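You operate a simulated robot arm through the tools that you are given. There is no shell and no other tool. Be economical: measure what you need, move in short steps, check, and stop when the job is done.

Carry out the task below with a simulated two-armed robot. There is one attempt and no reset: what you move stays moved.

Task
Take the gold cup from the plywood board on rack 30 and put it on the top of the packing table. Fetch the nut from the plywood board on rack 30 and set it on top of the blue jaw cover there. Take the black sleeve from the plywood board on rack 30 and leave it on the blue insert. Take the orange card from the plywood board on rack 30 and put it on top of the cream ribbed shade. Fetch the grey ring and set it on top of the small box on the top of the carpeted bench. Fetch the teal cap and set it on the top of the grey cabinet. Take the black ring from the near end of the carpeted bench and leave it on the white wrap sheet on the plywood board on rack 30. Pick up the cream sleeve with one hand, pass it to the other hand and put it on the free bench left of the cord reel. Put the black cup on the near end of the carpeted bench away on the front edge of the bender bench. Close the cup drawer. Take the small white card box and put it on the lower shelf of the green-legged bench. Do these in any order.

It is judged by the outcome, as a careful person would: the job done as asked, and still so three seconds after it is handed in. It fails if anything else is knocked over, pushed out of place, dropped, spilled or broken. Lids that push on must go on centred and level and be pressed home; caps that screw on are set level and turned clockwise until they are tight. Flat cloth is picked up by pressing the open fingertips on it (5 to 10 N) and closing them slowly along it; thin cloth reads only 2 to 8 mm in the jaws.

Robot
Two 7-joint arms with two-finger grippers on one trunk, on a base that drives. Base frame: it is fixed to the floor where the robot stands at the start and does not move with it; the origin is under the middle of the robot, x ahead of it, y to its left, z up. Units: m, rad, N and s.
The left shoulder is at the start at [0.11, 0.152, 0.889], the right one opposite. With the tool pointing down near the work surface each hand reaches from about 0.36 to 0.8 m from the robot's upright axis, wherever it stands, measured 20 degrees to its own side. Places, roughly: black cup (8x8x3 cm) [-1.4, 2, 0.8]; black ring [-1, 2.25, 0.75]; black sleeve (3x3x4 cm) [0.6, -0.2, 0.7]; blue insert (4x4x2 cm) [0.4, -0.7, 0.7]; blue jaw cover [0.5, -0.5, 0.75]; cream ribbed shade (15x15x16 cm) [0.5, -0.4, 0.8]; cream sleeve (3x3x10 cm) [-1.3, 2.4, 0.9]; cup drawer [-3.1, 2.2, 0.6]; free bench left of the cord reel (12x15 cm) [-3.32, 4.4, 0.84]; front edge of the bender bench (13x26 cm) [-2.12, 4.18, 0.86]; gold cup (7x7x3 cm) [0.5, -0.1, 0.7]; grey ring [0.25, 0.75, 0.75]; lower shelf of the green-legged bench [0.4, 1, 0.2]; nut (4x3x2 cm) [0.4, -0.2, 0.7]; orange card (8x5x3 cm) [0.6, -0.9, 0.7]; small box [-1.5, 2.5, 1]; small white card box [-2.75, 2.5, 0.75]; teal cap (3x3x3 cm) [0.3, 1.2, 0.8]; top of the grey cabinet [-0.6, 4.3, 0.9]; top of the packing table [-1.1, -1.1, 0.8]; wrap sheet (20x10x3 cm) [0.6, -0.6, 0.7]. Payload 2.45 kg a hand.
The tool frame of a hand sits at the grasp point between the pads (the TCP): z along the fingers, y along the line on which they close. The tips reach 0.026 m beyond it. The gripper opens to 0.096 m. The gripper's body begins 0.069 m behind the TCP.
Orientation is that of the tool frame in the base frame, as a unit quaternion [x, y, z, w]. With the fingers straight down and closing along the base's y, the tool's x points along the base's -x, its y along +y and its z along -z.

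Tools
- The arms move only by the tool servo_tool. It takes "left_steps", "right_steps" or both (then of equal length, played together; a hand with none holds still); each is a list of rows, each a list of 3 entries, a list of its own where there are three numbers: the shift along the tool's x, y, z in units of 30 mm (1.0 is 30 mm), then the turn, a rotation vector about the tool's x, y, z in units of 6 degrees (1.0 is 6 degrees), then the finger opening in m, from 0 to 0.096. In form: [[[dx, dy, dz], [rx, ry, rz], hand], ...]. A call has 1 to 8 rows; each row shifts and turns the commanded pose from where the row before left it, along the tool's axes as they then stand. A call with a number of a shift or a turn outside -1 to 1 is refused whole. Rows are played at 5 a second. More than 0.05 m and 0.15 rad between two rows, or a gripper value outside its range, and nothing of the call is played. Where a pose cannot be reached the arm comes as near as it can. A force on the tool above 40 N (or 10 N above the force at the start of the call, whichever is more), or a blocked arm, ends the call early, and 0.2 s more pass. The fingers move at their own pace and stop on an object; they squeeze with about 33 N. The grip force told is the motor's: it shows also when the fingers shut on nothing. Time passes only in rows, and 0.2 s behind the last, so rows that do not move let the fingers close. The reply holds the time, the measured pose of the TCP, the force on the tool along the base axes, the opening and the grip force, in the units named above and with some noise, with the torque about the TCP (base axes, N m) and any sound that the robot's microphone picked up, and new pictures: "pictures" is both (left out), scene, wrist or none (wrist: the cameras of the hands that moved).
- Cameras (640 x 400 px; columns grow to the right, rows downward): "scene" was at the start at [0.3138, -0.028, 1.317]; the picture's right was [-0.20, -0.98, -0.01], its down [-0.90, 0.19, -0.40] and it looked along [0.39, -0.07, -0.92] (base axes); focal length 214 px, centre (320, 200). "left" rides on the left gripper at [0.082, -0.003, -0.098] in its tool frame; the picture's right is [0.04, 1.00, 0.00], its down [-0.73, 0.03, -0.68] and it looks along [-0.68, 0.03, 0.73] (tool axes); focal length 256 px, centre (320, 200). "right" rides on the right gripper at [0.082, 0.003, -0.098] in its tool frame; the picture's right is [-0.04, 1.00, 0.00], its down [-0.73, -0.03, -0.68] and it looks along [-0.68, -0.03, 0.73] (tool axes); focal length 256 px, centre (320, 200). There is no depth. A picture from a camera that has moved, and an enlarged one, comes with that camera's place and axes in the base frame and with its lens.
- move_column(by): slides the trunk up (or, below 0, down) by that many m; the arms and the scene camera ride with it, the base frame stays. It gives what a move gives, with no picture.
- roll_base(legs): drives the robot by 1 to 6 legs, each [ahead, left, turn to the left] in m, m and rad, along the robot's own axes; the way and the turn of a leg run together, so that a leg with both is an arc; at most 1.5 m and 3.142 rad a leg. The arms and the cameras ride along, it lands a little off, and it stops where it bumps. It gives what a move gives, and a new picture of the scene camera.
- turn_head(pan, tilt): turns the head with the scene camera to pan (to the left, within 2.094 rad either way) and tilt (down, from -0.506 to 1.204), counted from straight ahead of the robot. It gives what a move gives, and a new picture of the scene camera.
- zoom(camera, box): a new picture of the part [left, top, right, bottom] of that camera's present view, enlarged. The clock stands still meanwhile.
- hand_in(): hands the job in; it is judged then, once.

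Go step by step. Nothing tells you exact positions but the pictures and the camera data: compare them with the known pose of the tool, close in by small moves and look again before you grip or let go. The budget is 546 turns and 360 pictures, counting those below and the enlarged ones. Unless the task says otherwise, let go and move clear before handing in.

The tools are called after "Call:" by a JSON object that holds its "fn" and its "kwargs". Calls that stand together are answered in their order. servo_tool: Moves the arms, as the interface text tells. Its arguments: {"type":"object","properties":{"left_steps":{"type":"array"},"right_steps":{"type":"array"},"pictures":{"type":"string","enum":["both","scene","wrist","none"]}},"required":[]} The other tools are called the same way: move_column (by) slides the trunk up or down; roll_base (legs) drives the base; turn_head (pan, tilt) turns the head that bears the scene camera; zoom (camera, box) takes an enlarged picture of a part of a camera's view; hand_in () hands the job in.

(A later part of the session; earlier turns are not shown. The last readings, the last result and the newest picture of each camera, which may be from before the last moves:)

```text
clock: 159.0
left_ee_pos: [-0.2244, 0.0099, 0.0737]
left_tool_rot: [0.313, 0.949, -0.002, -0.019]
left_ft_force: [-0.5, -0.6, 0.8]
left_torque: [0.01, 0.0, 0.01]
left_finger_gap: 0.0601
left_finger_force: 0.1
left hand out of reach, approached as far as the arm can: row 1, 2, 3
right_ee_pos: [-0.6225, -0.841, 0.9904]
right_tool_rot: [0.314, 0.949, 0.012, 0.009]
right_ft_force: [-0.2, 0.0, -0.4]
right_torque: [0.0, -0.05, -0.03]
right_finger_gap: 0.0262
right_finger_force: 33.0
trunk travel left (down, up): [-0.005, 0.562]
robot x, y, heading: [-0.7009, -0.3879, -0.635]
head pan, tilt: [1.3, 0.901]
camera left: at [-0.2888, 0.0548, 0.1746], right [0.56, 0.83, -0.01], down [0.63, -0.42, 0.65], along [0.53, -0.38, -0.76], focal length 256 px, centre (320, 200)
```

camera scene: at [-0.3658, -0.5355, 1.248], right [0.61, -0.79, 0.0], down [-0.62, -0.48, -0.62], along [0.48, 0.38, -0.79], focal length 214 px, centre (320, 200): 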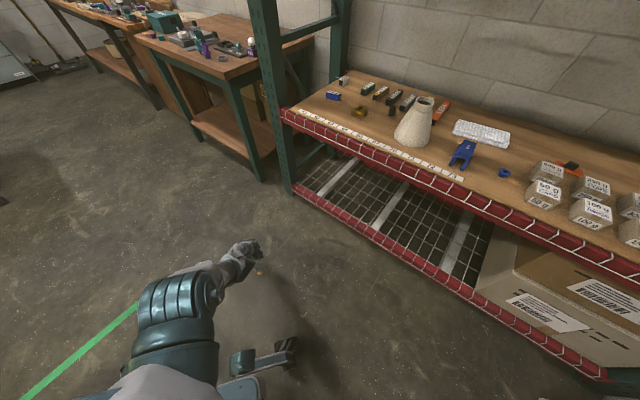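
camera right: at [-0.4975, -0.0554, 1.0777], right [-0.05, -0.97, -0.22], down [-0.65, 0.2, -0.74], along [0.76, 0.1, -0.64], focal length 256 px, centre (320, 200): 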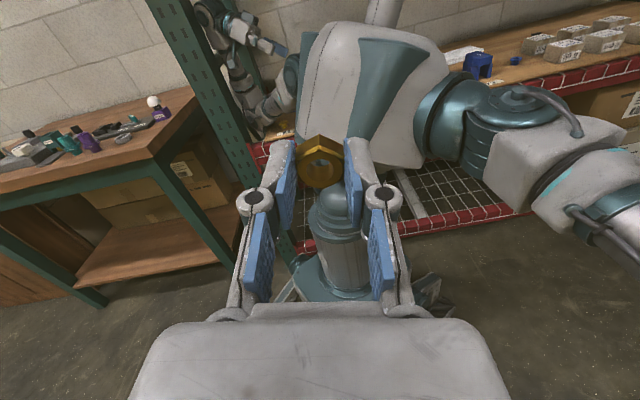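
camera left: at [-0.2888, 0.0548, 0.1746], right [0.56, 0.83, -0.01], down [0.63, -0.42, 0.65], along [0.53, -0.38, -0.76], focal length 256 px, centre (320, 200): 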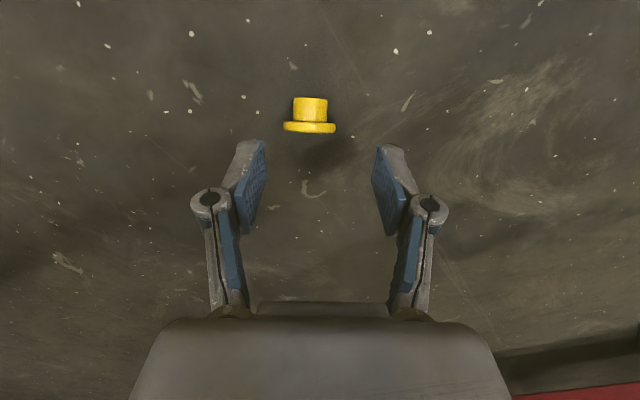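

Call:
{"fn": "roll_base", "kwargs": {"legs": [[0, 0.08, 0]]}}

Call:
{"fn": "servo_tool", "kwargs": {"left_steps": [[[0, -0.7, 0], [0, 0, 0], 0.06], [[0, -0.7, 0.1], [0, 0, 0], 0.06], [[0, -0.7, 0.2], [0, 0, 0], 0.06], [[0, -0.5, 0.3], [0, 0, 0], 0.06]], "pictures": "wrist"}}

```text
clock: 160.1
left_ee_pos: [-0.1833, 0.0669, 0.0909]
left_tool_rot: [0.313, 0.95, 0.013, -0.015]
left_ft_force: [0.1, -1.1, 0.7]
left_torque: [0.17, -0.01, 0.0]
left_finger_gap: 0.0602
left_finger_force: 0.0
right_ee_pos: [-0.5947, -0.8067, 0.9809]
right_tool_rot: [0.315, 0.949, 0.026, 0.013]
right_ft_force: [-2.2, -0.9, -1.1]
right_torque: [0.12, -0.09, 0.0]
right_finger_gap: 0.026
right_finger_force: 33.0
trunk travel left (down, up): [-0.005, 0.562]
robot x, y, heading: [-0.6527, -0.3297, -0.637]
head pan, tilt: [1.3, 0.901]
camera scene: at [-0.3482, -0.5138, 1.2498], right [0.61, -0.79, -0.01], down [-0.61, -0.46, -0.64], along [0.5, 0.4, -0.77], focal length 214 px, centre (320, 200)
```

scene: 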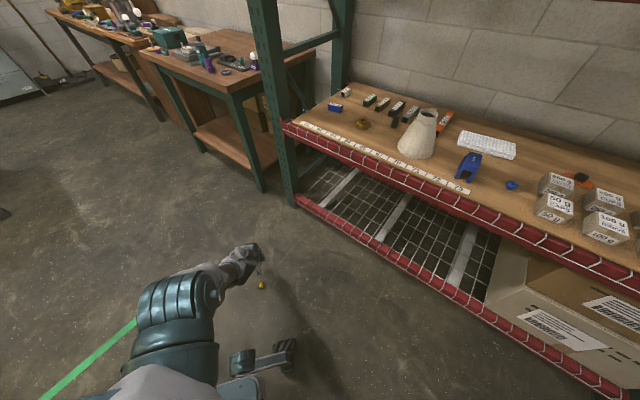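

```text
clock: 161.1
left_ee_pos: [-0.219, 0.0207, 0.0299]
left_tool_rot: [0.314, 0.949, -0.007, -0.02]
left_ft_force: [0.0, 2.9, 4.6]
left_torque: [-0.13, 0.08, -0.06]
left_finger_gap: 0.0698
left_finger_force: 1.1
left hand out of reach, approached as far as the arm can: row 1, 2, 3
right_ee_pos: [-0.5726, -0.7673, 0.9963]
right_tool_rot: [0.314, 0.949, 0.003, 0.007]
right_ft_force: [-0.1, 0.5, -0.5]
right_torque: [-0.06, 0.06, -0.02]
right_finger_gap: 0.026
right_finger_force: 33.0
trunk travel left (down, up): [-0.005, 0.562]
robot x, y, heading: [-0.6526, -0.3251, -0.639]
head pan, tilt: [1.3, 0.901]
camera left: at [-0.2819, 0.0665, 0.131], right [0.56, 0.83, -0.02], down [0.63, -0.41, 0.65], along [0.53, -0.38, -0.76], focal length 256 px, centre (320, 200)
```

left: 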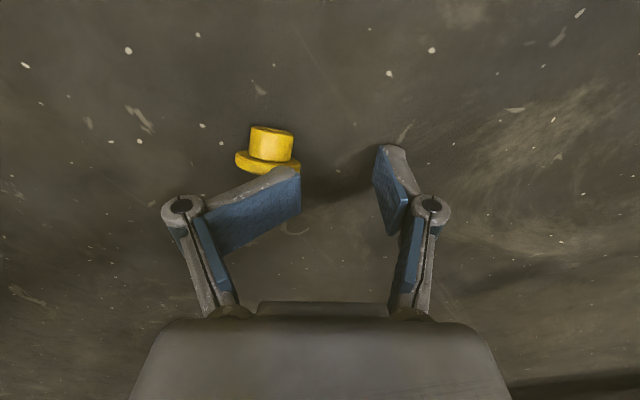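

The left finger is touching the plug; I'll lift, shift over 27 mm and look again.

Call:
{"fn": "servo_tool", "kwargs": {"left_steps": [[[0, 0.2, -0.8], [0, 0, 0], 0.07], [[0, 0, -0.6], [0, 0, 0], 0.07], [[0, -0.6, 0], [0, 0, 0], 0.07], [[0, -0.5, 0], [0, 0, 0], 0.07]], "pictures": "wrist"}}

```text
clock: 162.1
left_ee_pos: [-0.2176, 0.0136, 0.0301]
left_tool_rot: [0.313, 0.95, -0.004, -0.019]
left_ft_force: [0.6, 0.3, -0.5]
left_torque: [-0.04, 0.02, -0.02]
left_finger_gap: 0.0736
left_finger_force: 0.6
left hand out of reach, approached as far as the arm can: row 1, 2, 3, 4
right_ee_pos: [-0.5776, -0.7782, 0.9932]
right_tool_rot: [0.314, 0.949, 0.012, 0.014]
right_ft_force: [0.4, -0.1, 0.0]
right_torque: [-0.05, -0.03, 0.01]
right_finger_gap: 0.0261
right_finger_force: 33.0
trunk travel left (down, up): [-0.005, 0.562]
robot x, y, heading: [-0.6573, -0.3291, -0.637]
head pan, tilt: [1.3, 0.901]
camera left: at [-0.2821, 0.0597, 0.1317], right [0.56, 0.83, -0.02], down [0.63, -0.42, 0.65], along [0.53, -0.38, -0.76], focal length 256 px, centre (320, 200)
```

left: 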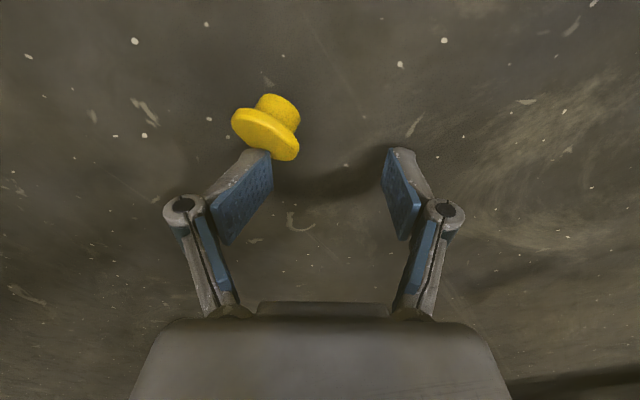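

Call:
{"fn": "servo_tool", "kwargs": {"left_steps": [[[0, 0.5, -1], [0, 0, 0], 0.08], [[0, 0.5, -1], [0, 0, 0], 0.08], [[0, 0, -1], [0, 0, 0], 0.08]], "pictures": "wrist"}}

```text
clock: 162.9
left_ee_pos: [-0.1765, 0.0618, 0.0706]
left_tool_rot: [0.313, 0.949, -0.002, -0.018]
left_ft_force: [0.3, 0.4, 0.1]
left_torque: [-0.02, -0.01, -0.01]
left_finger_gap: 0.0801
left_finger_force: 0.0
left hand out of reach, approached as far as the arm can: row 1, 2, 3
right_ee_pos: [-0.5804, -0.7814, 0.9931]
right_tool_rot: [0.315, 0.949, 0.013, 0.014]
right_ft_force: [0.4, 0.6, 0.0]
right_torque: [0.02, 0.01, -0.01]
right_finger_gap: 0.0261
right_finger_force: 32.6
trunk travel left (down, up): [-0.005, 0.562]
robot x, y, heading: [-0.6542, -0.3326, -0.64]
head pan, tilt: [1.3, 0.901]
camera left: at [-0.2399, 0.1072, 0.1719], right [0.56, 0.83, -0.01], down [0.63, -0.42, 0.65], along [0.54, -0.38, -0.76], focal length 256 px, centre (320, 200)
```

left: 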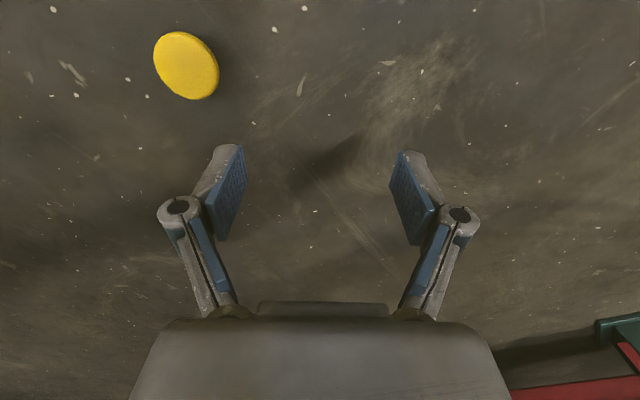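

Call:
{"fn": "zoom", "kwargs": {"camera": "left", "box": [126, 26, 246, 101]}}

Call:
{"fn": "zoom", "kwargs": {"camera": "scene", "box": [220, 230, 320, 310]}}

```text
5.33 times, centred on (186, 64) of left
camera zoom: at [-0.2399, 0.1072, 0.1719], right [0.56, 0.83, -0.01], down [0.63, -0.42, 0.65], along [0.54, -0.38, -0.76], focal length 1365 px, centre (1035, 928)
```

zoom: 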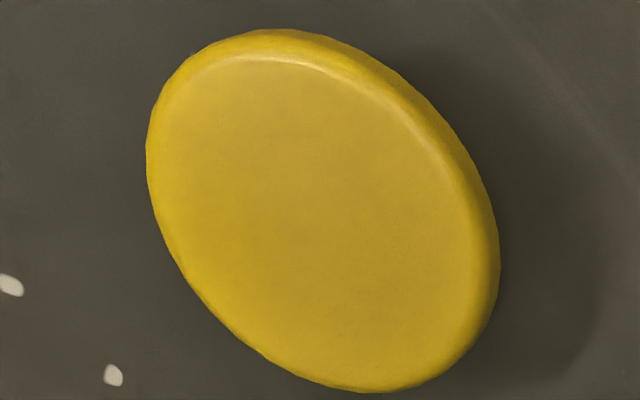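

```text
5.00 times, centred on (270, 270) of scene
camera zoom: at [-0.3258, -0.4818, 1.2484], right [0.61, -0.79, 0.0], down [-0.62, -0.48, -0.62], along [0.49, 0.38, -0.79], focal length 1072 px, centre (570, -150)
```

zoom: 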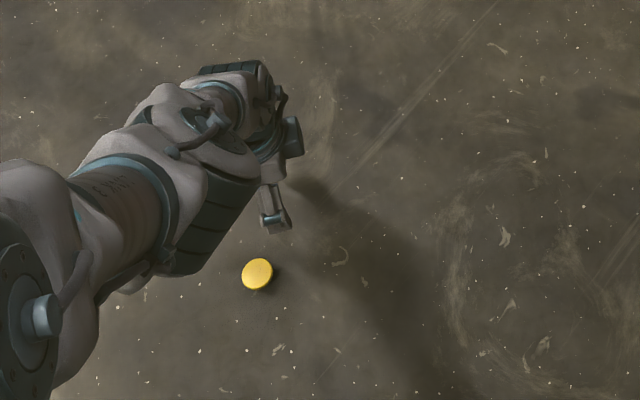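

Call:
{"fn": "zoom", "kwargs": {"camera": "scene", "box": [256, 274, 288, 294]}}

```text
16.00 times, centred on (272, 284) of scene
camera zoom: at [-0.3258, -0.4818, 1.2484], right [0.61, -0.79, 0.0], down [-0.62, -0.48, -0.62], along [0.49, 0.38, -0.79], focal length 3432 px, centre (1088, -1144)
```

zoom: 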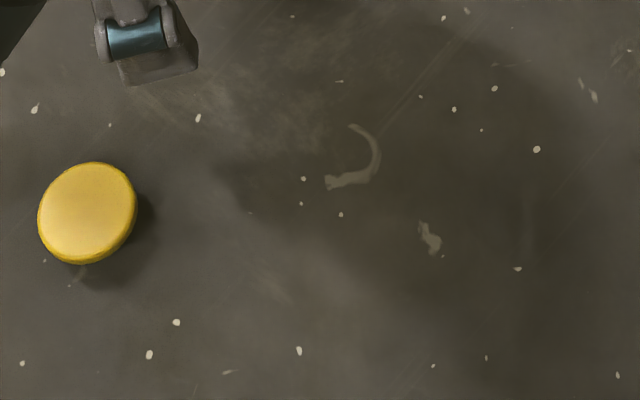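

The plug has been tipped up and now stands flange-up on its stem, which is just what I need. I'll rise before moving over it.

Call:
{"fn": "servo_tool", "kwargs": {"left_steps": [[[0, 0, -1], [0, 0, 0], 0.07], [[0, 0, -1], [0, 0, 0], 0.07], [[0, 0, -1], [0, 0, 0], 0.07], [[0, 0, 0], [0, 0, 0], 0.07]], "pictures": "none"}}

```text
clock: 163.9
left_ee_pos: [-0.1444, 0.0932, 0.1076]
left_tool_rot: [0.313, 0.95, 0.0, -0.017]
left_ft_force: [0.0, -0.6, -0.3]
left_torque: [0.03, 0.0, -0.01]
left_finger_gap: 0.0702
left_finger_force: 0.2
left hand out of reach, approached as far as the arm can: row 1, 2, 3
right_ee_pos: [-0.5813, -0.7844, 0.9922]
right_tool_rot: [0.315, 0.949, 0.013, 0.012]
right_ft_force: [0.2, 0.6, -0.2]
right_torque: [0.01, 0.0, -0.01]
right_finger_gap: 0.0261
right_finger_force: 33.5
trunk travel left (down, up): [-0.005, 0.562]
robot x, y, heading: [-0.6549, -0.3334, -0.644]
head pan, tilt: [1.3, 0.901]
```

The arm moves along a fixed arc here, so I'll shift the base slightly to put the plug under that arc, open wide, and come in partway.

Call:
{"fn": "roll_base", "kwargs": {"legs": [[-0.027, -0.0146, 0]]}}

Call:
{"fn": "servo_tool", "kwargs": {"left_steps": [[[0, -0.5, 0.3], [0, 0, 0], 0.096], [[0, -0.5, 0.3], [0, 0, 0], 0.096], [[0, -0.4, 0.3], [0, 0, 0], 0.096], [[0, 0, 0], [0, 0, 0], 0.096]], "pictures": "wrist"}}

```text
clock: 164.7
left_ee_pos: [-0.1741, 0.0998, 0.1043]
left_tool_rot: [0.313, 0.95, -0.004, -0.018]
left_ft_force: [0.0, 0.3, -0.6]
left_torque: [-0.01, 0.01, 0.03]
left_finger_gap: 0.0699
left_finger_force: 0.0
right_ee_pos: [-0.6078, -0.7696, 0.9949]
right_tool_rot: [0.314, 0.949, 0.008, 0.01]
right_ft_force: [0.0, 0.4, -0.4]
right_torque: [-0.06, 0.03, 0.0]
right_finger_gap: 0.0262
right_finger_force: 32.6
trunk travel left (down, up): [-0.005, 0.562]
robot x, y, heading: [-0.6865, -0.3223, -0.641]
head pan, tilt: [1.3, 0.901]
camera scene: at [-0.3559, -0.4747, 1.249], right [0.61, -0.79, 0.0], down [-0.62, -0.48, -0.62], along [0.49, 0.38, -0.79], focal length 214 px, centre (320, 200)
```

scene: 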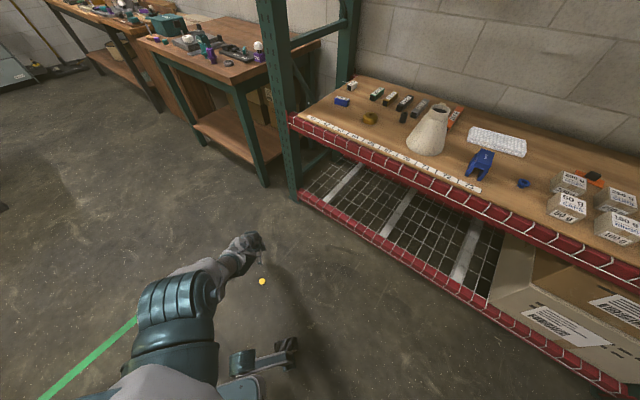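

```text
clock: 165.7
left_ee_pos: [-0.1978, 0.069, 0.0736]
left_tool_rot: [0.314, 0.949, -0.005, -0.017]
left_ft_force: [0.4, 0.7, -0.9]
left_torque: [0.0, 0.02, 0.01]
left_finger_gap: 0.0959
left_finger_force: 0.1
left hand out of reach, approached as far as the arm can: row 2
right_ee_pos: [-0.6078, -0.7667, 0.9959]
right_tool_rot: [0.314, 0.949, 0.009, 0.015]
right_ft_force: [0.4, 0.1, -0.1]
right_torque: [-0.03, -0.03, -0.01]
right_finger_gap: 0.0262
right_finger_force: 33.0
trunk travel left (down, up): [-0.005, 0.562]
robot x, y, heading: [-0.6829, -0.3234, -0.639]
head pan, tilt: [1.3, 0.901]
camera left: at [-0.2618, 0.1152, 0.174], right [0.56, 0.83, -0.02], down [0.63, -0.41, 0.66], along [0.53, -0.38, -0.75], focal length 256 px, centre (320, 200)
```

left: 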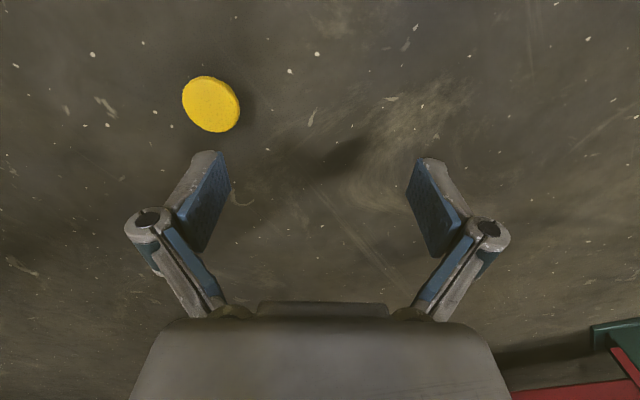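

Call:
{"fn": "roll_base", "kwargs": {"legs": [[-0.017, -0.008, 0]]}}

Call:
{"fn": "servo_tool", "kwargs": {"left_steps": [[[0, -0.5, 0], [0, 0, 0], 0.096], [[0, -0.5, 0.1], [0, 0, 0], 0.096], [[0, 0, 0], [0, 0, 0], 0.096]], "pictures": "wrist"}}

```text
clock: 166.5
left_ee_pos: [-0.2155, 0.0739, 0.0738]
left_tool_rot: [0.314, 0.949, -0.006, -0.016]
left_ft_force: [0.8, 0.6, -0.1]
left_torque: [-0.03, 0.01, -0.01]
left_finger_gap: 0.096
left_finger_force: 0.0
right_ee_pos: [-0.6268, -0.7613, 0.9968]
right_tool_rot: [0.314, 0.949, 0.008, 0.015]
right_ft_force: [-0.6, 0.1, -1.1]
right_torque: [-0.06, 0.01, 0.0]
right_finger_gap: 0.0258
right_finger_force: 32.9
trunk travel left (down, up): [-0.005, 0.562]
robot x, y, heading: [-0.7044, -0.315, -0.636]
head pan, tilt: [1.3, 0.901]
camera scene: at [-0.3725, -0.4692, 1.2487], right [0.61, -0.79, 0.0], down [-0.62, -0.48, -0.62], along [0.49, 0.38, -0.79], focal length 214 px, centre (320, 200)
```

scene: 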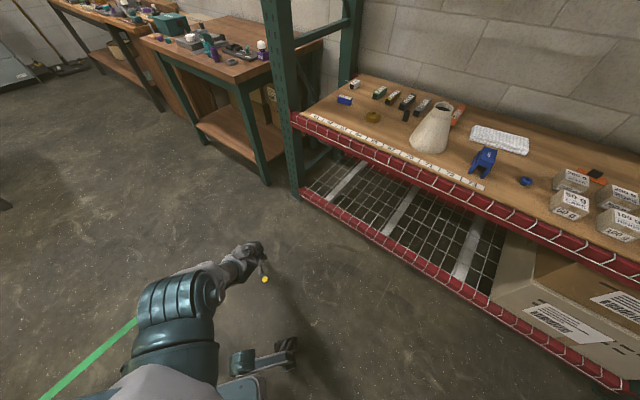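

```text
clock: 167.3
left_ee_pos: [-0.2286, 0.0557, 0.0607]
left_tool_rot: [0.313, 0.95, -0.006, -0.015]
left_ft_force: [0.0, 0.7, -0.6]
left_torque: [-0.03, 0.0, 0.01]
left_finger_gap: 0.0963
left_finger_force: 0.1
left hand out of reach, approached as far as the arm can: row 1, 2
right_ee_pos: [-0.6293, -0.762, 0.9981]
right_tool_rot: [0.314, 0.949, 0.01, 0.018]
right_ft_force: [0.4, -0.6, -0.7]
right_torque: [-0.03, -0.01, 0.03]
right_finger_gap: 0.0263
right_finger_force: 32.8
trunk travel left (down, up): [-0.005, 0.562]
robot x, y, heading: [-0.7013, -0.3144, -0.643]
head pan, tilt: [1.3, 0.901]
camera left: at [-0.293, 0.1021, 0.161], right [0.56, 0.83, -0.02], down [0.63, -0.41, 0.66], along [0.54, -0.38, -0.75], focal length 256 px, centre (320, 200)
```

left: 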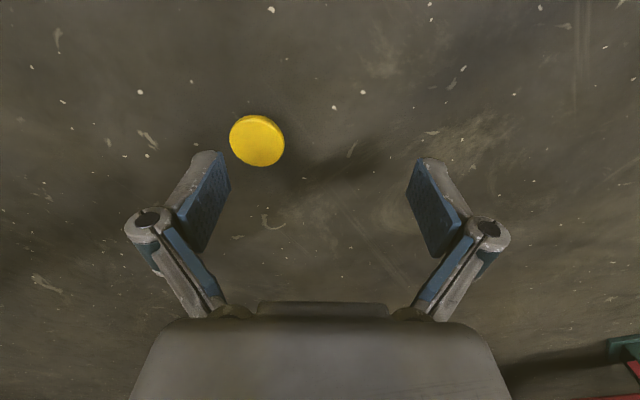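

Call:
{"fn": "servo_tool", "kwargs": {"left_steps": [[[0, -0.6, 0.2], [0, 0, 0], 0.096], [[0, -0.6, 0.3], [0, 0, 0], 0.096], [[0, 0, 0], [0, 0, 0], 0.096]], "pictures": "wrist"}}

```text
clock: 168.1
left_ee_pos: [-0.2493, 0.03, 0.04]
left_tool_rot: [0.312, 0.95, -0.004, -0.015]
left_ft_force: [0.3, 0.0, 0.1]
left_torque: [0.03, -0.01, 0.01]
left_finger_gap: 0.0961
left_finger_force: 0.0
left hand out of reach, approached as far as the arm can: row 1
right_ee_pos: [-0.6311, -0.7624, 0.9979]
right_tool_rot: [0.314, 0.949, 0.01, 0.018]
right_ft_force: [-0.5, 0.1, -0.3]
right_torque: [0.02, 0.01, 0.01]
right_finger_gap: 0.0258
right_finger_force: 33.0
trunk travel left (down, up): [-0.005, 0.562]
robot x, y, heading: [-0.7042, -0.3174, -0.643]
head pan, tilt: [1.3, 0.901]
camera left: at [-0.3133, 0.0744, 0.1419], right [0.56, 0.83, -0.02], down [0.63, -0.41, 0.66], along [0.54, -0.38, -0.75], focal length 256 px, centre (320, 200)
```

left: 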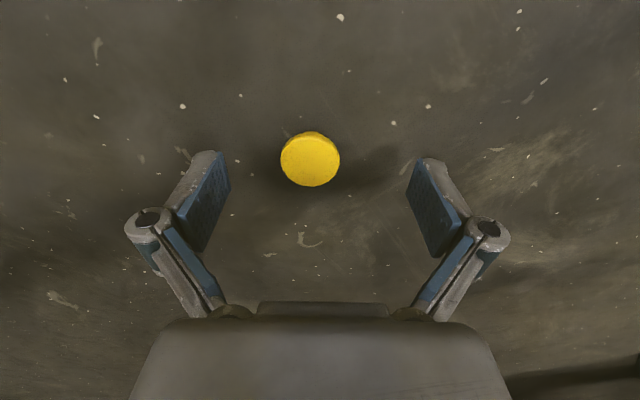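

Call:
{"fn": "servo_tool", "kwargs": {"left_steps": [[[0, -0.18, 0.2], [0, 0, 0], 0.096], [[0, 0, 0], [0, 0, 0], 0.07], [[0, 0, 0], [0, 0, 0], 0.05], [[0, 0, 0], [0, 0, 0], 0.03], [[0, 0, 0], [0, 0, 0], 0.02]], "pictures": "wrist"}}

```text
clock: 169.3
left_ee_pos: [-0.2524, 0.0253, 0.0376]
left_tool_rot: [0.313, 0.95, -0.003, -0.015]
left_ft_force: [0.3, 0.2, 0.3]
left_torque: [0.0, 0.0, 0.02]
left_finger_gap: 0.0321
left_finger_force: 32.3
right_ee_pos: [-0.6302, -0.7638, 0.9979]
right_tool_rot: [0.313, 0.949, 0.01, 0.018]
right_ft_force: [-0.8, -0.9, 0.1]
right_torque: [0.01, 0.01, 0.0]
right_finger_gap: 0.0261
right_finger_force: 33.2
trunk travel left (down, up): [-0.005, 0.562]
robot x, y, heading: [-0.7029, -0.3155, -0.642]
head pan, tilt: [1.3, 0.901]
camera left: at [-0.3171, 0.0704, 0.1377], right [0.56, 0.83, -0.02], down [0.63, -0.41, 0.66], along [0.54, -0.38, -0.75], focal length 256 px, centre (320, 200)
```

left: 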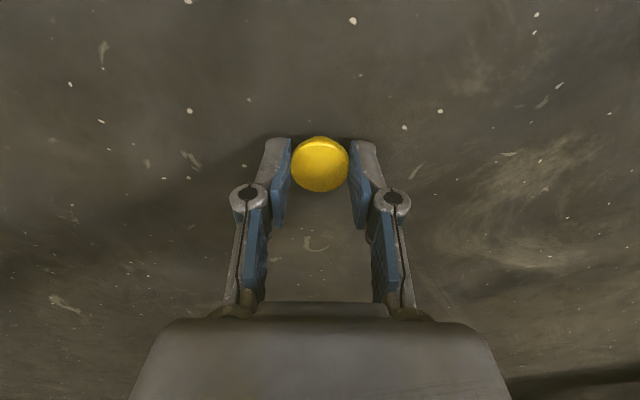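

The plug is gripped upright by its flange. I'll lift it outward and up.

Call:
{"fn": "servo_tool", "kwargs": {"left_steps": [[[0, 0.5, -0.8], [0, 0, 0], 0.02], [[0, 0.5, -1], [0, 0, 0], 0.02], [[0, 0.5, -1], [0, 0, 0], 0.02], [[0, 0.5, -1], [0, 0, 0], 0.02], [[0, 0.5, -1], [0, 0, 0], 0.02], [[0, 0.5, -1], [0, 0, 0], 0.02], [[0, 0.3, -1], [0, 0, 0], 0.02], [[0, 0, -1], [0, 0, 0], 0.02]], "pictures": "none"}}

Call:
{"fn": "servo_tool", "kwargs": {"left_steps": [[[0, 0, -1], [0, 0, 0], 0.02], [[0, 0, -1], [0, 0, 0], 0.02], [[0, 0, -1], [0, 0, 0], 0.02], [[0, 0, -1], [0, 0, 0], 0.02], [[0, 0, -1], [0, 0, 0], 0.02], [[0, 0, -1], [0, 0, 0], 0.02], [[0, 0, -1], [0, 0, 0], 0.02], [[0, 0, -1], [0, 0, 0], 0.02]], "pictures": "wrist"}}

```text
clock: 171.1
left_ee_pos: [-0.1361, 0.1606, 0.1805]
left_tool_rot: [0.313, 0.95, -0.006, -0.015]
left_ft_force: [0.3, 0.0, -0.8]
left_torque: [0.02, -0.02, -0.02]
left_finger_gap: 0.0319
left_finger_force: 32.9
left hand out of reach, approached as far as the arm can: row 1, 2, 3, 4, 5, 6, 7, 8
right_ee_pos: [-0.6304, -0.7618, 0.9964]
right_tool_rot: [0.314, 0.949, 0.01, 0.017]
right_ft_force: [0.1, 0.7, -1.5]
right_torque: [0.04, 0.0, 0.02]
right_finger_gap: 0.026
right_finger_force: 32.9
trunk travel left (down, up): [-0.005, 0.562]
robot x, y, heading: [-0.7039, -0.3178, -0.64]
head pan, tilt: [1.3, 0.901]
```

```text
clock: 172.9
left_ee_pos: [-0.0566, 0.2394, 0.3528]
left_tool_rot: [0.313, 0.95, -0.004, -0.014]
left_ft_force: [-0.4, -0.2, -0.6]
left_torque: [0.03, -0.03, 0.0]
left_finger_gap: 0.0318
left_finger_force: 32.8
left hand out of reach, approached as far as the arm can: row 1, 2, 3, 4, 5, 6, 7, 8
right_ee_pos: [-0.6296, -0.762, 0.9976]
right_tool_rot: [0.314, 0.949, 0.011, 0.019]
right_ft_force: [0.1, 1.1, -0.4]
right_torque: [0.0, 0.01, 0.01]
right_finger_gap: 0.0264
right_finger_force: 33.2
trunk travel left (down, up): [-0.005, 0.562]
robot x, y, heading: [-0.7022, -0.3177, -0.641]
head pan, tilt: [1.3, 0.901]
camera left: at [-0.1218, 0.2855, 0.4543], right [0.56, 0.83, -0.02], down [0.63, -0.41, 0.66], along [0.54, -0.38, -0.75], focal length 256 px, centre (320, 200)
```

left: 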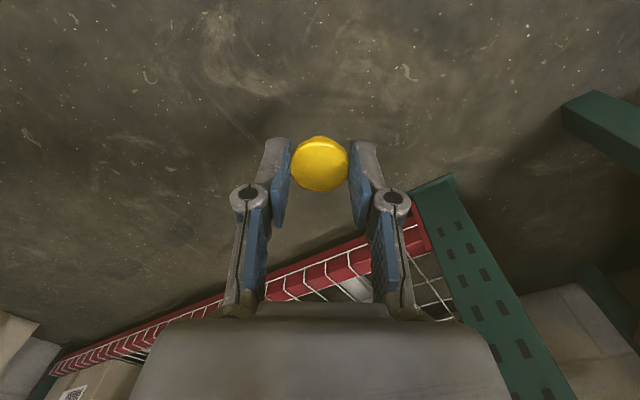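

Call:
{"fn": "roll_base", "kwargs": {"legs": [[-0.16, -0.12, 0]]}}

Call:
{"fn": "servo_tool", "kwargs": {"left_steps": [[[0, 0, -1], [0, 0, 0], 0.02], [[0, 0, -1], [0, 0, 0], 0.02], [[0, 0, -1], [0, 0, 0], 0.02], [[0, 0, -1], [0, 0, 0], 0.02], [[0, 0, -1], [0, 0, 0], 0.02], [[0, 0, -1], [0, 0, 0], 0.02], [[0, -0.5, -1], [0, 0, 0], 0.02], [[0, -0.5, -1], [0, 0, 0], 0.02]], "pictures": "none"}}

Call:
{"fn": "servo_tool", "kwargs": {"left_steps": [[[-0.7, -1, -0.5], [0, 0, 0], 0.02], [[-0.7, -1, -0.5], [0, 0, 0], 0.02], [[-0.7, -1, -0.5], [0, 0, 0], 0.02], [[-0.7, -1, -0.5], [0, 0, 0], 0.02], [[-0.7, -1, -0.5], [0, 0, 0], 0.02], [[-0.7, -1, -0.5], [0, 0, 0], 0.02], [[-0.7, -1, 0], [0, 0, 0], 0.02], [[-0.7, -1, 0], [0, 0, 0], 0.02]], "pictures": "none"}}

```text
clock: 174.2
left_ee_pos: [-0.1835, 0.2397, 0.3462]
left_tool_rot: [0.322, 0.946, -0.018, -0.011]
left_ft_force: [-1.1, -0.4, 0.6]
left_torque: [0.04, -0.04, 0.01]
left_finger_gap: 0.0318
left_finger_force: 33.2
right_ee_pos: [-0.7559, -0.7534, 1.0024]
right_tool_rot: [0.31, 0.95, 0.012, 0.033]
right_ft_force: [2.6, 2.6, 1.1]
right_torque: [-0.28, 0.3, -0.02]
right_finger_gap: 0.0262
right_finger_force: 33.1
trunk travel left (down, up): [-0.005, 0.562]
robot x, y, heading: [-0.8342, -0.32, -0.634]
head pan, tilt: [1.3, 0.901]
stopped in leg 1: the robot was blocked; the commanded pose is now the measured one
camera scene: at [-0.4909, -0.4587, 1.2479], right [0.62, -0.79, 0.0], down [-0.63, -0.49, -0.61], along [0.48, 0.38, -0.79], focal length 214 px, centre (320, 200)
```

scene: 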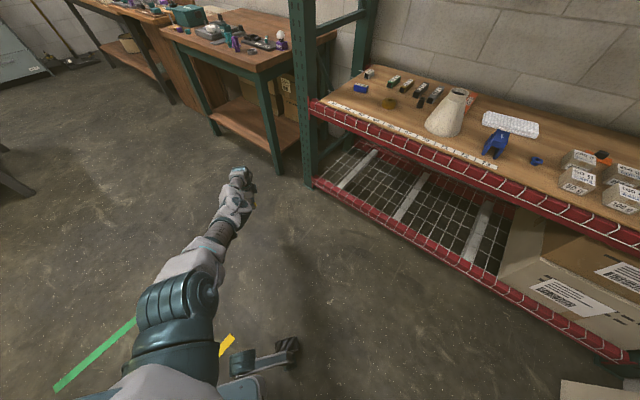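

```text
clock: 176.0
left_ee_pos: [-0.1435, 0.2926, 0.5765]
left_tool_rot: [0.311, 0.95, -0.008, -0.015]
left_ft_force: [0.0, -1.5, 1.5]
left_torque: [0.09, 0.02, 0.01]
left_finger_gap: 0.0317
left_finger_force: 33.3
left hand out of reach, approached as far as the arm can: row 1, 2, 3, 4, 5, 6, 7, 8
right_ee_pos: [-0.7534, -0.7553, 1.0027]
right_tool_rot: [0.311, 0.95, 0.014, 0.035]
right_ft_force: [5.2, 5.2, 1.9]
right_torque: [-0.42, 0.51, -0.03]
right_finger_gap: 0.0259
right_finger_force: 33.4
trunk travel left (down, up): [-0.005, 0.562]
robot x, y, heading: [-0.8359, -0.3191, -0.635]
head pan, tilt: [1.3, 0.901]
```

```text
clock: 177.8
left_ee_pos: [0.004, 0.1019, 0.6766]
left_tool_rot: [0.324, 0.946, -0.005, -0.013]
left_ft_force: [-0.2, 0.7, 1.1]
left_torque: [0.0, -0.09, -0.02]
left_finger_gap: 0.032
left_finger_force: 32.5
left hand out of reach, approached as far as the arm can: row 1, 2, 3, 4, 5, 6, 7, 8
right_ee_pos: [-0.7528, -0.7531, 1.0021]
right_tool_rot: [0.311, 0.95, 0.015, 0.035]
right_ft_force: [4.8, 4.5, 2.5]
right_torque: [-0.38, 0.53, -0.02]
right_finger_gap: 0.0259
right_finger_force: 32.7
trunk travel left (down, up): [-0.005, 0.562]
robot x, y, heading: [-0.8343, -0.3182, -0.635]
head pan, tilt: [1.3, 0.901]
```

The base was blocked and the right hand feels a light push. I'll look to the right before anything else.

Call:
{"fn": "turn_head", "kwargs": {"pan": -1.0, "tilt": 0.8}}

Call:
{"fn": "zoom", "kwargs": {"camera": "right", "box": [0, 0, 640, 400]}}

```text
clock: 179.9
left_ee_pos: [0.0038, 0.1031, 0.6777]
left_tool_rot: [0.323, 0.946, -0.006, -0.014]
left_ft_force: [-0.2, 0.2, -0.5]
left_torque: [0.03, 0.01, 0.01]
left_finger_gap: 0.0323
left_finger_force: 33.0
right_ee_pos: [-0.7553, -0.7555, 1.0025]
right_tool_rot: [0.311, 0.95, 0.014, 0.035]
right_ft_force: [0.3, -0.6, 0.2]
right_torque: [0.11, 0.04, 0.03]
right_finger_gap: 0.0263
right_finger_force: 33.1
trunk travel left (down, up): [-0.005, 0.562]
robot x, y, heading: [-0.8305, -0.3196, -0.634]
head pan, tilt: [-1.0, 0.799]
camera scene: at [-0.5473, -0.5825, 1.2565], right [-1.0, 0.07, 0.02], down [0.03, 0.71, -0.71], along [-0.06, -0.7, -0.71], focal length 214 px, centre (320, 200)
```

scene: 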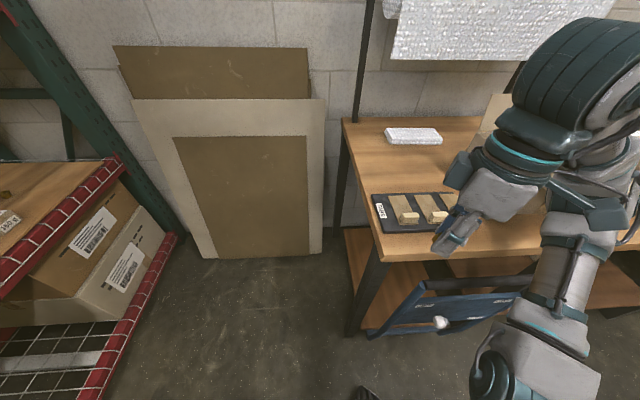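

```text
1.00 times, centred on (320, 200) of right (not enlarged: the box is as wide or as high as the picture)
camera zoom: at [-0.8252, -0.704, 1.0962], right [0.62, 0.78, 0.05], down [0.52, -0.46, 0.72], along [0.58, -0.42, -0.69], focal length 256 px, centre (320, 200)
```

zoom: 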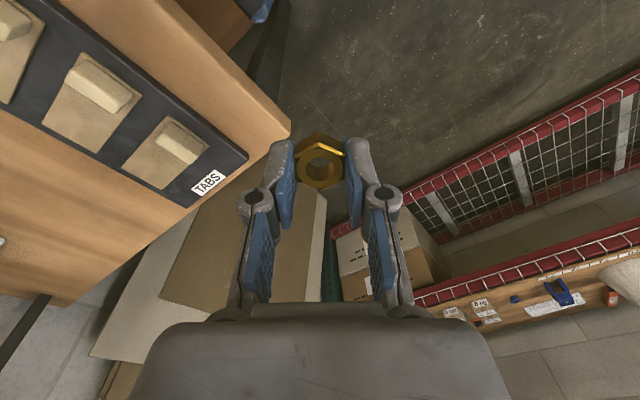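

Call:
{"fn": "turn_head", "kwargs": {"pan": -1.6, "tilt": 0.5}}

```text
clock: 180.9
left_ee_pos: [0.0039, 0.1024, 0.6765]
left_tool_rot: [0.324, 0.946, -0.005, -0.015]
left_ft_force: [0.6, 0.7, -1.3]
left_torque: [0.0, 0.1, 0.0]
left_finger_gap: 0.0319
left_finger_force: 33.0
right_ee_pos: [-0.7529, -0.7548, 1.0014]
right_tool_rot: [0.311, 0.95, 0.014, 0.035]
right_ft_force: [-9.8, -6.3, -4.6]
right_torque: [0.68, -0.97, 0.1]
right_finger_gap: 0.0262
right_finger_force: 33.3
trunk travel left (down, up): [-0.005, 0.562]
robot x, y, heading: [-0.8309, -0.3196, -0.64]
head pan, tilt: [-1.6, 0.499]
camera scene: at [-0.5977, -0.5731, 1.2835], right [-0.79, 0.62, 0.01], down [0.28, 0.37, -0.89], along [-0.55, -0.7, -0.46], focal length 214 px, centre (320, 200)
```

scene: 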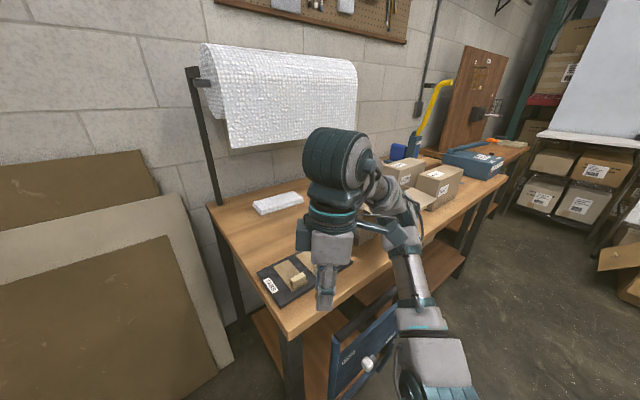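

The right hand seems to touch the open box flap on the packing table. I'll move the robot away from the table.

Call:
{"fn": "roll_base", "kwargs": {"legs": [[0.0, 0.14, 0]]}}

Call:
{"fn": "zoom", "kwargs": {"camera": "scene", "box": [200, 120, 520, 320]}}

```text
clock: 182.3
left_ee_pos: [0.0567, 0.1977, 0.6996]
left_tool_rot: [0.309, 0.951, 0.006, -0.007]
left_ft_force: [0.2, -3.4, 0.0]
left_torque: [0.21, -0.01, 0.0]
left_finger_gap: 0.0318
left_finger_force: 33.1
right_ee_pos: [-0.6981, -0.6679, 0.9924]
right_tool_rot: [0.312, 0.949, 0.024, 0.034]
right_ft_force: [-1.2, -0.4, -0.2]
right_torque: [0.09, -0.06, 0.0]
right_finger_gap: 0.0261
right_finger_force: 33.4
trunk travel left (down, up): [-0.005, 0.562]
robot x, y, heading: [-0.7514, -0.2099, -0.636]
head pan, tilt: [-1.6, 0.499]
camera scene: at [-0.5574, -0.5063, 1.28], right [-0.79, 0.62, 0.01], down [0.31, 0.4, -0.87], along [-0.54, -0.68, -0.5], focal length 214 px, centre (320, 200)
```

scene: 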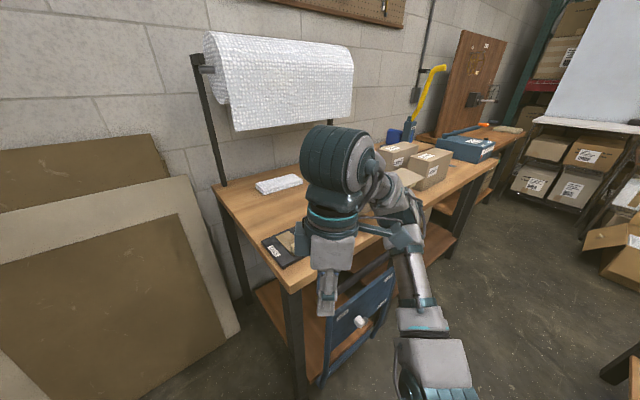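

```text
2.00 times, centred on (360, 220) of scene
camera zoom: at [-0.5574, -0.5063, 1.28], right [-0.79, 0.62, 0.01], down [0.31, 0.4, -0.87], along [-0.54, -0.68, -0.5], focal length 429 px, centre (240, 160)
```

zoom: 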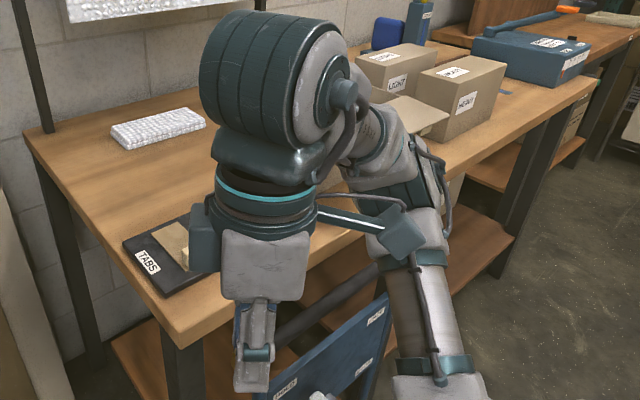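

Call:
{"fn": "roll_base", "kwargs": {"legs": [[0, 0, 0.636]]}}

Call:
{"fn": "servo_tool", "kwargs": {"left_steps": [[[-0.3, -1, -0.7], [0, 0, 0], 0.02], [[-0.3, -1, -0.7], [0, 0, 0], 0.02], [[-0.3, -1, -0.7], [0, 0, 0], 0.02], [[-0.3, -1, -0.7], [0, 0, 0], 0.02], [[-0.3, -1, -0.7], [0, 0, 0], 0.02], [[-0.3, -1, -0.7], [0, 0, 0], 0.02], [[-0.3, -1, -0.7], [0, 0, 0], 0.02], [[-0.3, -1, -0.7], [0, 0, 0], 0.02]], "pictures": "none"}}

Call:
{"fn": "servo_tool", "kwargs": {"left_steps": [[[0, -1, -0.7], [0, 0, 0], 0.02], [[0, -1, -0.7], [0, 0, 0], 0.02], [[0, -1, -0.7], [0, 0, 0], 0.02], [[0, -1, 0], [0, 0, 0], 0.02], [[0, -1, 0], [0, 0, 0], 0.02], [[0, -1, 0], [0, 0, 0], 0.02], [[0, -1, 0], [0, 0, 0], 0.02], [[0, 0, 0], [0, 0, 0], 0.02]], "pictures": "wrist"}}

```text
clock: 184.4
left_ee_pos: [-0.3445, 0.6087, 0.6907]
left_tool_rot: [-0.003, 1.0, -0.005, -0.006]
left_ft_force: [0.0, -0.7, -1.5]
left_torque: [0.08, 0.03, 0.01]
left_finger_gap: 0.0319
left_finger_force: 33.6
right_ee_pos: [-0.4373, -0.5349, 0.9982]
right_tool_rot: [-0.001, 0.999, 0.035, 0.029]
right_ft_force: [0.4, -0.7, -1.0]
right_torque: [0.05, 0.01, 0.02]
right_finger_gap: 0.0261
right_finger_force: 32.8
trunk travel left (down, up): [-0.005, 0.562]
robot x, y, heading: [-0.757, -0.2134, -0.002]
head pan, tilt: [-1.6, 0.499]
camera scene: at [-0.4189, -0.312, 1.2819], right [-1.0, 0.03, 0.01], down [0.01, 0.48, -0.88], along [-0.03, -0.88, -0.48], focal length 214 px, centre (320, 200)
```

scene: 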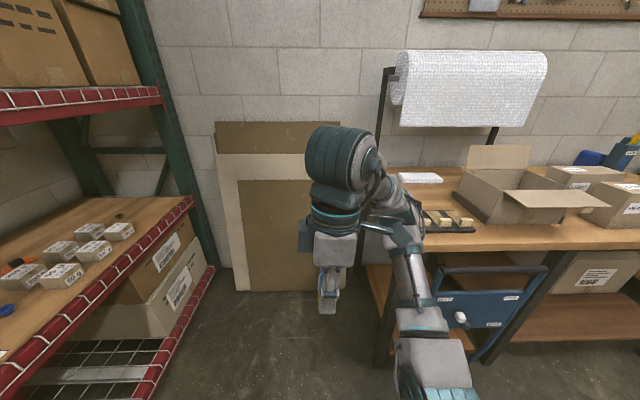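

```text
clock: 186.2
left_ee_pos: [-0.215, 0.4604, 0.8916]
left_tool_rot: [-0.005, 1.0, -0.004, -0.004]
left_ft_force: [0.1, -1.0, 0.3]
left_torque: [0.07, 0.03, -0.01]
left_finger_gap: 0.032
left_finger_force: 33.1
left hand out of reach, approached as far as the arm can: row 1, 2, 3, 4, 5, 6, 7, 8
right_ee_pos: [-0.4419, -0.5349, 0.9998]
right_tool_rot: [-0.002, 0.999, 0.038, 0.034]
right_ft_force: [-0.3, -0.6, 0.4]
right_torque: [0.04, 0.01, 0.02]
right_finger_gap: 0.0261
right_finger_force: 32.8
trunk travel left (down, up): [-0.005, 0.562]
robot x, y, heading: [-0.7533, -0.2129, -0.002]
head pan, tilt: [-1.6, 0.499]
```

```text
clock: 188.0
left_ee_pos: [-0.2063, 0.4568, 0.8955]
left_tool_rot: [-0.004, 1.0, -0.008, -0.003]
left_ft_force: [-0.2, 1.2, 0.0]
left_torque: [0.0, 0.02, 0.0]
left_finger_gap: 0.0319
left_finger_force: 32.4
left hand out of reach, approached as far as the arm can: row 1, 2, 3, 4, 5, 6, 7
right_ee_pos: [-0.4415, -0.5283, 1.0021]
right_tool_rot: [-0.001, 0.999, 0.035, 0.035]
right_ft_force: [-0.1, 0.5, -0.3]
right_torque: [0.01, 0.01, 0.01]
right_finger_gap: 0.026
right_finger_force: 32.9
trunk travel left (down, up): [-0.005, 0.562]
robot x, y, heading: [-0.7528, -0.2119, -0.001]
head pan, tilt: [-1.6, 0.499]
camera left: at [-0.2874, 0.4541, 0.9941], right [-0.05, 1.0, -0.01], down [0.74, 0.04, 0.67], along [0.67, 0.02, -0.74], focal length 256 px, centre (320, 200)
```

left: 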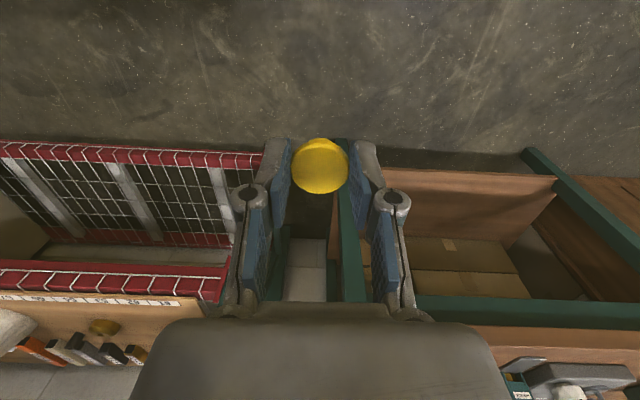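

The open box on the packing table stands fine. The left arm is stuck straight in a different elbow branch, so I'll retrace its path back through the side position.

Call:
{"fn": "servo_tool", "kwargs": {"left_steps": [[[0.4, 1, 0.6], [0, 0, 0], 0.02], [[0.4, 1, 0.6], [0, 0, 0], 0.02], [[0.4, 1, 0.6], [0, 0, 0], 0.02], [[0.4, 1, 0.6], [0, 0, 0], 0.02], [[0.4, 1, 0.6], [0, 0, 0], 0.02], [[0.4, 1, 0.6], [0, 0, 0], 0.02], [[0.4, 1, 0.6], [0, 0, 0], 0.02], [[0.4, 1, 0.6], [0, 0, 0], 0.02]], "pictures": "none"}}

Call:
{"fn": "servo_tool", "kwargs": {"left_steps": [[[0.5, 1, 0.7], [0, 0, 0], 0.02], [[0.5, 1, 0.7], [0, 0, 0], 0.02], [[0.5, 1, 0.7], [0, 0, 0], 0.02], [[0.5, 1, 0.7], [0, 0, 0], 0.02], [[0.5, 1, 0.7], [0, 0, 0], 0.02], [[0.5, 1, 0.7], [0, 0, 0], 0.02], [[0.5, 1, 0.7], [0, 0, 0], 0.02], [[0.5, 1, 0.7], [0, 0, 0], 0.02]], "pictures": "none"}}

Call:
{"fn": "servo_tool", "kwargs": {"left_steps": [[[0.5, 1, 0.7], [0, 0, 0], 0.02], [[0.5, 1, 0.7], [0, 0, 0], 0.02], [[0.5, 1, 0.7], [0, 0, 0], 0.02], [[0.5, 1, 0.7], [0, 0, 0], 0.02], [[0, 0, 0], [0, 0, 0], 0.02]], "pictures": "none"}}

```text
clock: 189.8
left_ee_pos: [-0.2875, 0.5792, 0.7313]
left_tool_rot: [-0.003, 1.0, -0.009, -0.004]
left_ft_force: [-0.1, 0.5, 0.4]
left_torque: [0.01, 0.02, 0.02]
left_finger_gap: 0.0318
left_finger_force: 32.7
left hand out of reach, approached as far as the arm can: row 1, 2, 3, 4, 5, 6, 7, 8
right_ee_pos: [-0.4417, -0.5283, 1.0014]
right_tool_rot: [-0.001, 0.999, 0.034, 0.035]
right_ft_force: [-0.8, 0.2, 0.1]
right_torque: [0.01, 0.03, -0.01]
right_finger_gap: 0.026
right_finger_force: 33.1
trunk travel left (down, up): [-0.005, 0.562]
robot x, y, heading: [-0.7542, -0.2137, 0.003]
head pan, tilt: [-1.6, 0.499]
```

```text
clock: 191.6
left_ee_pos: [-0.324, 0.6098, 0.6523]
left_tool_rot: [-0.004, 1.0, -0.007, -0.003]
left_ft_force: [-0.4, -0.4, 0.5]
left_torque: [0.01, -0.04, -0.01]
left_finger_gap: 0.0318
left_finger_force: 32.9
left hand out of reach, approached as far as the arm can: row 1, 2, 3, 4, 5, 6, 7, 8
right_ee_pos: [-0.4416, -0.5284, 1.0017]
right_tool_rot: [-0.001, 0.999, 0.035, 0.035]
right_ft_force: [0.4, 0.2, -0.1]
right_torque: [-0.02, -0.01, 0.0]
right_finger_gap: 0.0259
right_finger_force: 33.1
trunk travel left (down, up): [-0.005, 0.562]
robot x, y, heading: [-0.7524, -0.215, -0.003]
head pan, tilt: [-1.6, 0.499]
```

```text
clock: 192.8
left_ee_pos: [-0.3463, 0.6204, 0.6028]
left_tool_rot: [-0.004, 1.0, -0.007, -0.003]
left_ft_force: [0.4, 0.5, -1.0]
left_torque: [-0.02, -0.01, 0.02]
left_finger_gap: 0.032
left_finger_force: 32.7
left hand out of reach, approached as far as the arm can: row 1, 2, 3, 4
right_ee_pos: [-0.442, -0.5278, 1.0021]
right_tool_rot: [-0.002, 0.999, 0.035, 0.035]
right_ft_force: [-0.4, -0.4, -0.1]
right_torque: [-0.01, -0.03, 0.0]
right_finger_gap: 0.0261
right_finger_force: 33.1
trunk travel left (down, up): [-0.005, 0.562]
robot x, y, heading: [-0.7542, -0.2188, -0.002]
head pan, tilt: [-1.6, 0.499]
```

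Call:
{"fn": "servo_tool", "kwargs": {"left_steps": [[[0, 0, 0], [1, 0, 0], 0.02], [[0, 0, 0], [1, 0, 0], 0.02], [[0, 0, 0], [1, 0, 0], 0.02], [[0, 0, 0], [1, 0, 0], 0.02], [[0, 0, 0], [1, 0, 0], 0.02], [[0, 0, 0], [1, 0, 0], 0.02], [[0, 0, 0], [1, 0, 0], 0.02], [[0, 0, 0], [1, 0, 0], 0.02]], "pictures": "none"}}

Call:
{"fn": "turn_head", "kwargs": {"pan": 1.2, "tilt": 0.6}}

```text
clock: 194.6
left_ee_pos: [-0.3351, 0.4984, 0.6074]
left_tool_rot: [-0.005, 0.957, -0.291, -0.003]
left_ft_force: [0.3, -0.1, 0.7]
left_torque: [0.01, -0.01, 0.02]
left_finger_gap: 0.0317
left_finger_force: 33.1
left hand out of reach, approached as far as the arm can: row 1, 2, 3, 4, 5, 6, 7, 8
right_ee_pos: [-0.4411, -0.5297, 1.0026]
right_tool_rot: [-0.001, 0.999, 0.035, 0.035]
right_ft_force: [0.0, -0.5, -1.2]
right_torque: [0.01, 0.04, 0.01]
right_finger_gap: 0.026
right_finger_force: 33.1
trunk travel left (down, up): [-0.005, 0.562]
robot x, y, heading: [-0.7511, -0.2111, -0.001]
head pan, tilt: [-1.6, 0.499]
```

```text
clock: 197.1
left_ee_pos: [-0.3359, 0.4985, 0.6066]
left_tool_rot: [-0.004, 0.957, -0.291, -0.003]
left_ft_force: [-1.0, 0.0, 0.8]
left_torque: [0.01, 0.01, -0.03]
left_finger_gap: 0.0318
left_finger_force: 32.7
right_ee_pos: [-0.4412, -0.5294, 1.0028]
right_tool_rot: [0.0, 0.999, 0.034, 0.035]
right_ft_force: [-0.1, 0.5, -0.2]
right_torque: [0.0, 0.03, 0.0]
right_finger_gap: 0.026
right_finger_force: 33.1
trunk travel left (down, up): [-0.005, 0.562]
robot x, y, heading: [-0.7537, -0.2142, -0.001]
head pan, tilt: [1.201, 0.6]
camera scene: at [-0.3847, -0.1304, 1.273], right [0.93, -0.36, 0.0], down [-0.21, -0.53, -0.82], along [0.3, 0.77, -0.57], focal length 214 px, centre (320, 200)
```

scene: 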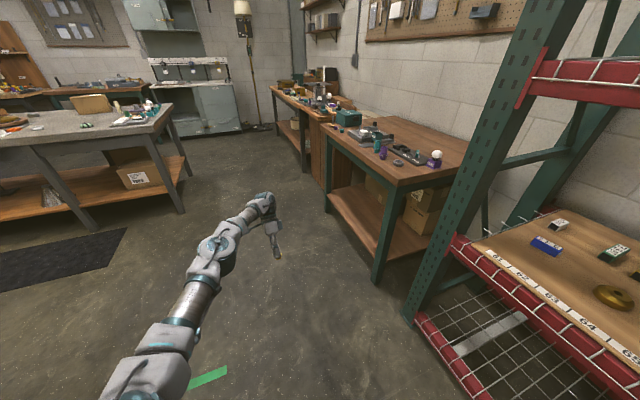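

Call:
{"fn": "servo_tool", "kwargs": {"left_steps": [[[0, 0, 0], [1, 0, 0], 0.02], [[0, 0, 0], [1, 0, 0], 0.02], [[0, 0, 0], [1, 0, 0], 0.02], [[0, 0, 0], [1, 0, 0], 0.02], [[0, 0, 0], [1, 0, 0], 0.02], [[0, 0, 0], [1, 0, 0], 0.02], [[0, 0, 0], [1, 0, 0], 0.02], [[0, 0, 0], [0, 0, 0], 0.02]], "pictures": "none"}}

```text
clock: 198.9
left_ee_pos: [-0.3652, 0.4824, 0.6075]
left_tool_rot: [-0.003, 0.926, -0.377, -0.004]
left_ft_force: [0.4, 0.0, -0.4]
left_torque: [0.01, -0.03, -0.02]
left_finger_gap: 0.0317
left_finger_force: 33.6
left hand out of reach, approached as far as the arm can: row 1, 2, 3, 4, 5, 6, 7
right_ee_pos: [-0.4414, -0.529, 1.0016]
right_tool_rot: [-0.001, 0.999, 0.035, 0.036]
right_ft_force: [-0.6, -0.1, -1.1]
right_torque: [-0.01, -0.01, -0.03]
right_finger_gap: 0.0261
right_finger_force: 33.3
trunk travel left (down, up): [-0.005, 0.562]
robot x, y, heading: [-0.7518, -0.2133, 0.001]
head pan, tilt: [1.201, 0.6]
```

Call:
{"fn": "servo_tool", "kwargs": {"left_steps": [[[-0.3, -0.5, 1], [0, 0, 0], 0.02], [[-0.3, -0.5, 1], [0, 0, 0], 0.02], [[-0.3, -0.5, 1], [0, 0, 0], 0.02], [[-0.3, -0.5, 1], [0, 0, 0], 0.02], [[-0.3, -0.5, 1], [0, 0, 0], 0.02], [[-0.3, -0.5, 1], [0, 0, 0], 0.02], [[-0.3, -0.5, 1], [0, 0, 0], 0.02], [[0, 0, 0], [0, 0, 0], 0.02]], "pictures": "scene"}}

```text
clock: 200.7
left_ee_pos: [-0.3043, 0.2583, 0.529]
left_tool_rot: [-0.004, 0.926, -0.377, -0.004]
left_ft_force: [0.4, -0.2, -0.5]
left_torque: [0.0, -0.01, 0.0]
left_finger_gap: 0.032
left_finger_force: 33.1
right_ee_pos: [-0.4412, -0.5296, 1.0012]
right_tool_rot: [-0.002, 0.999, 0.035, 0.035]
right_ft_force: [1.2, -0.3, 0.4]
right_torque: [0.02, 0.01, 0.0]
right_finger_gap: 0.0262
right_finger_force: 33.3
trunk travel left (down, up): [-0.005, 0.562]
robot x, y, heading: [-0.7506, -0.2135, -0.006]
head pan, tilt: [1.201, 0.6]
camera scene: at [-0.3851, -0.1313, 1.2732], right [0.93, -0.36, 0.0], down [-0.21, -0.53, -0.82], along [0.3, 0.77, -0.57], focal length 214 px, centre (320, 200)
```

scene: 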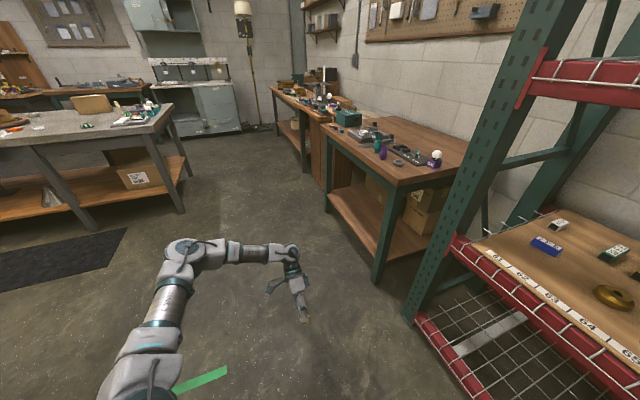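

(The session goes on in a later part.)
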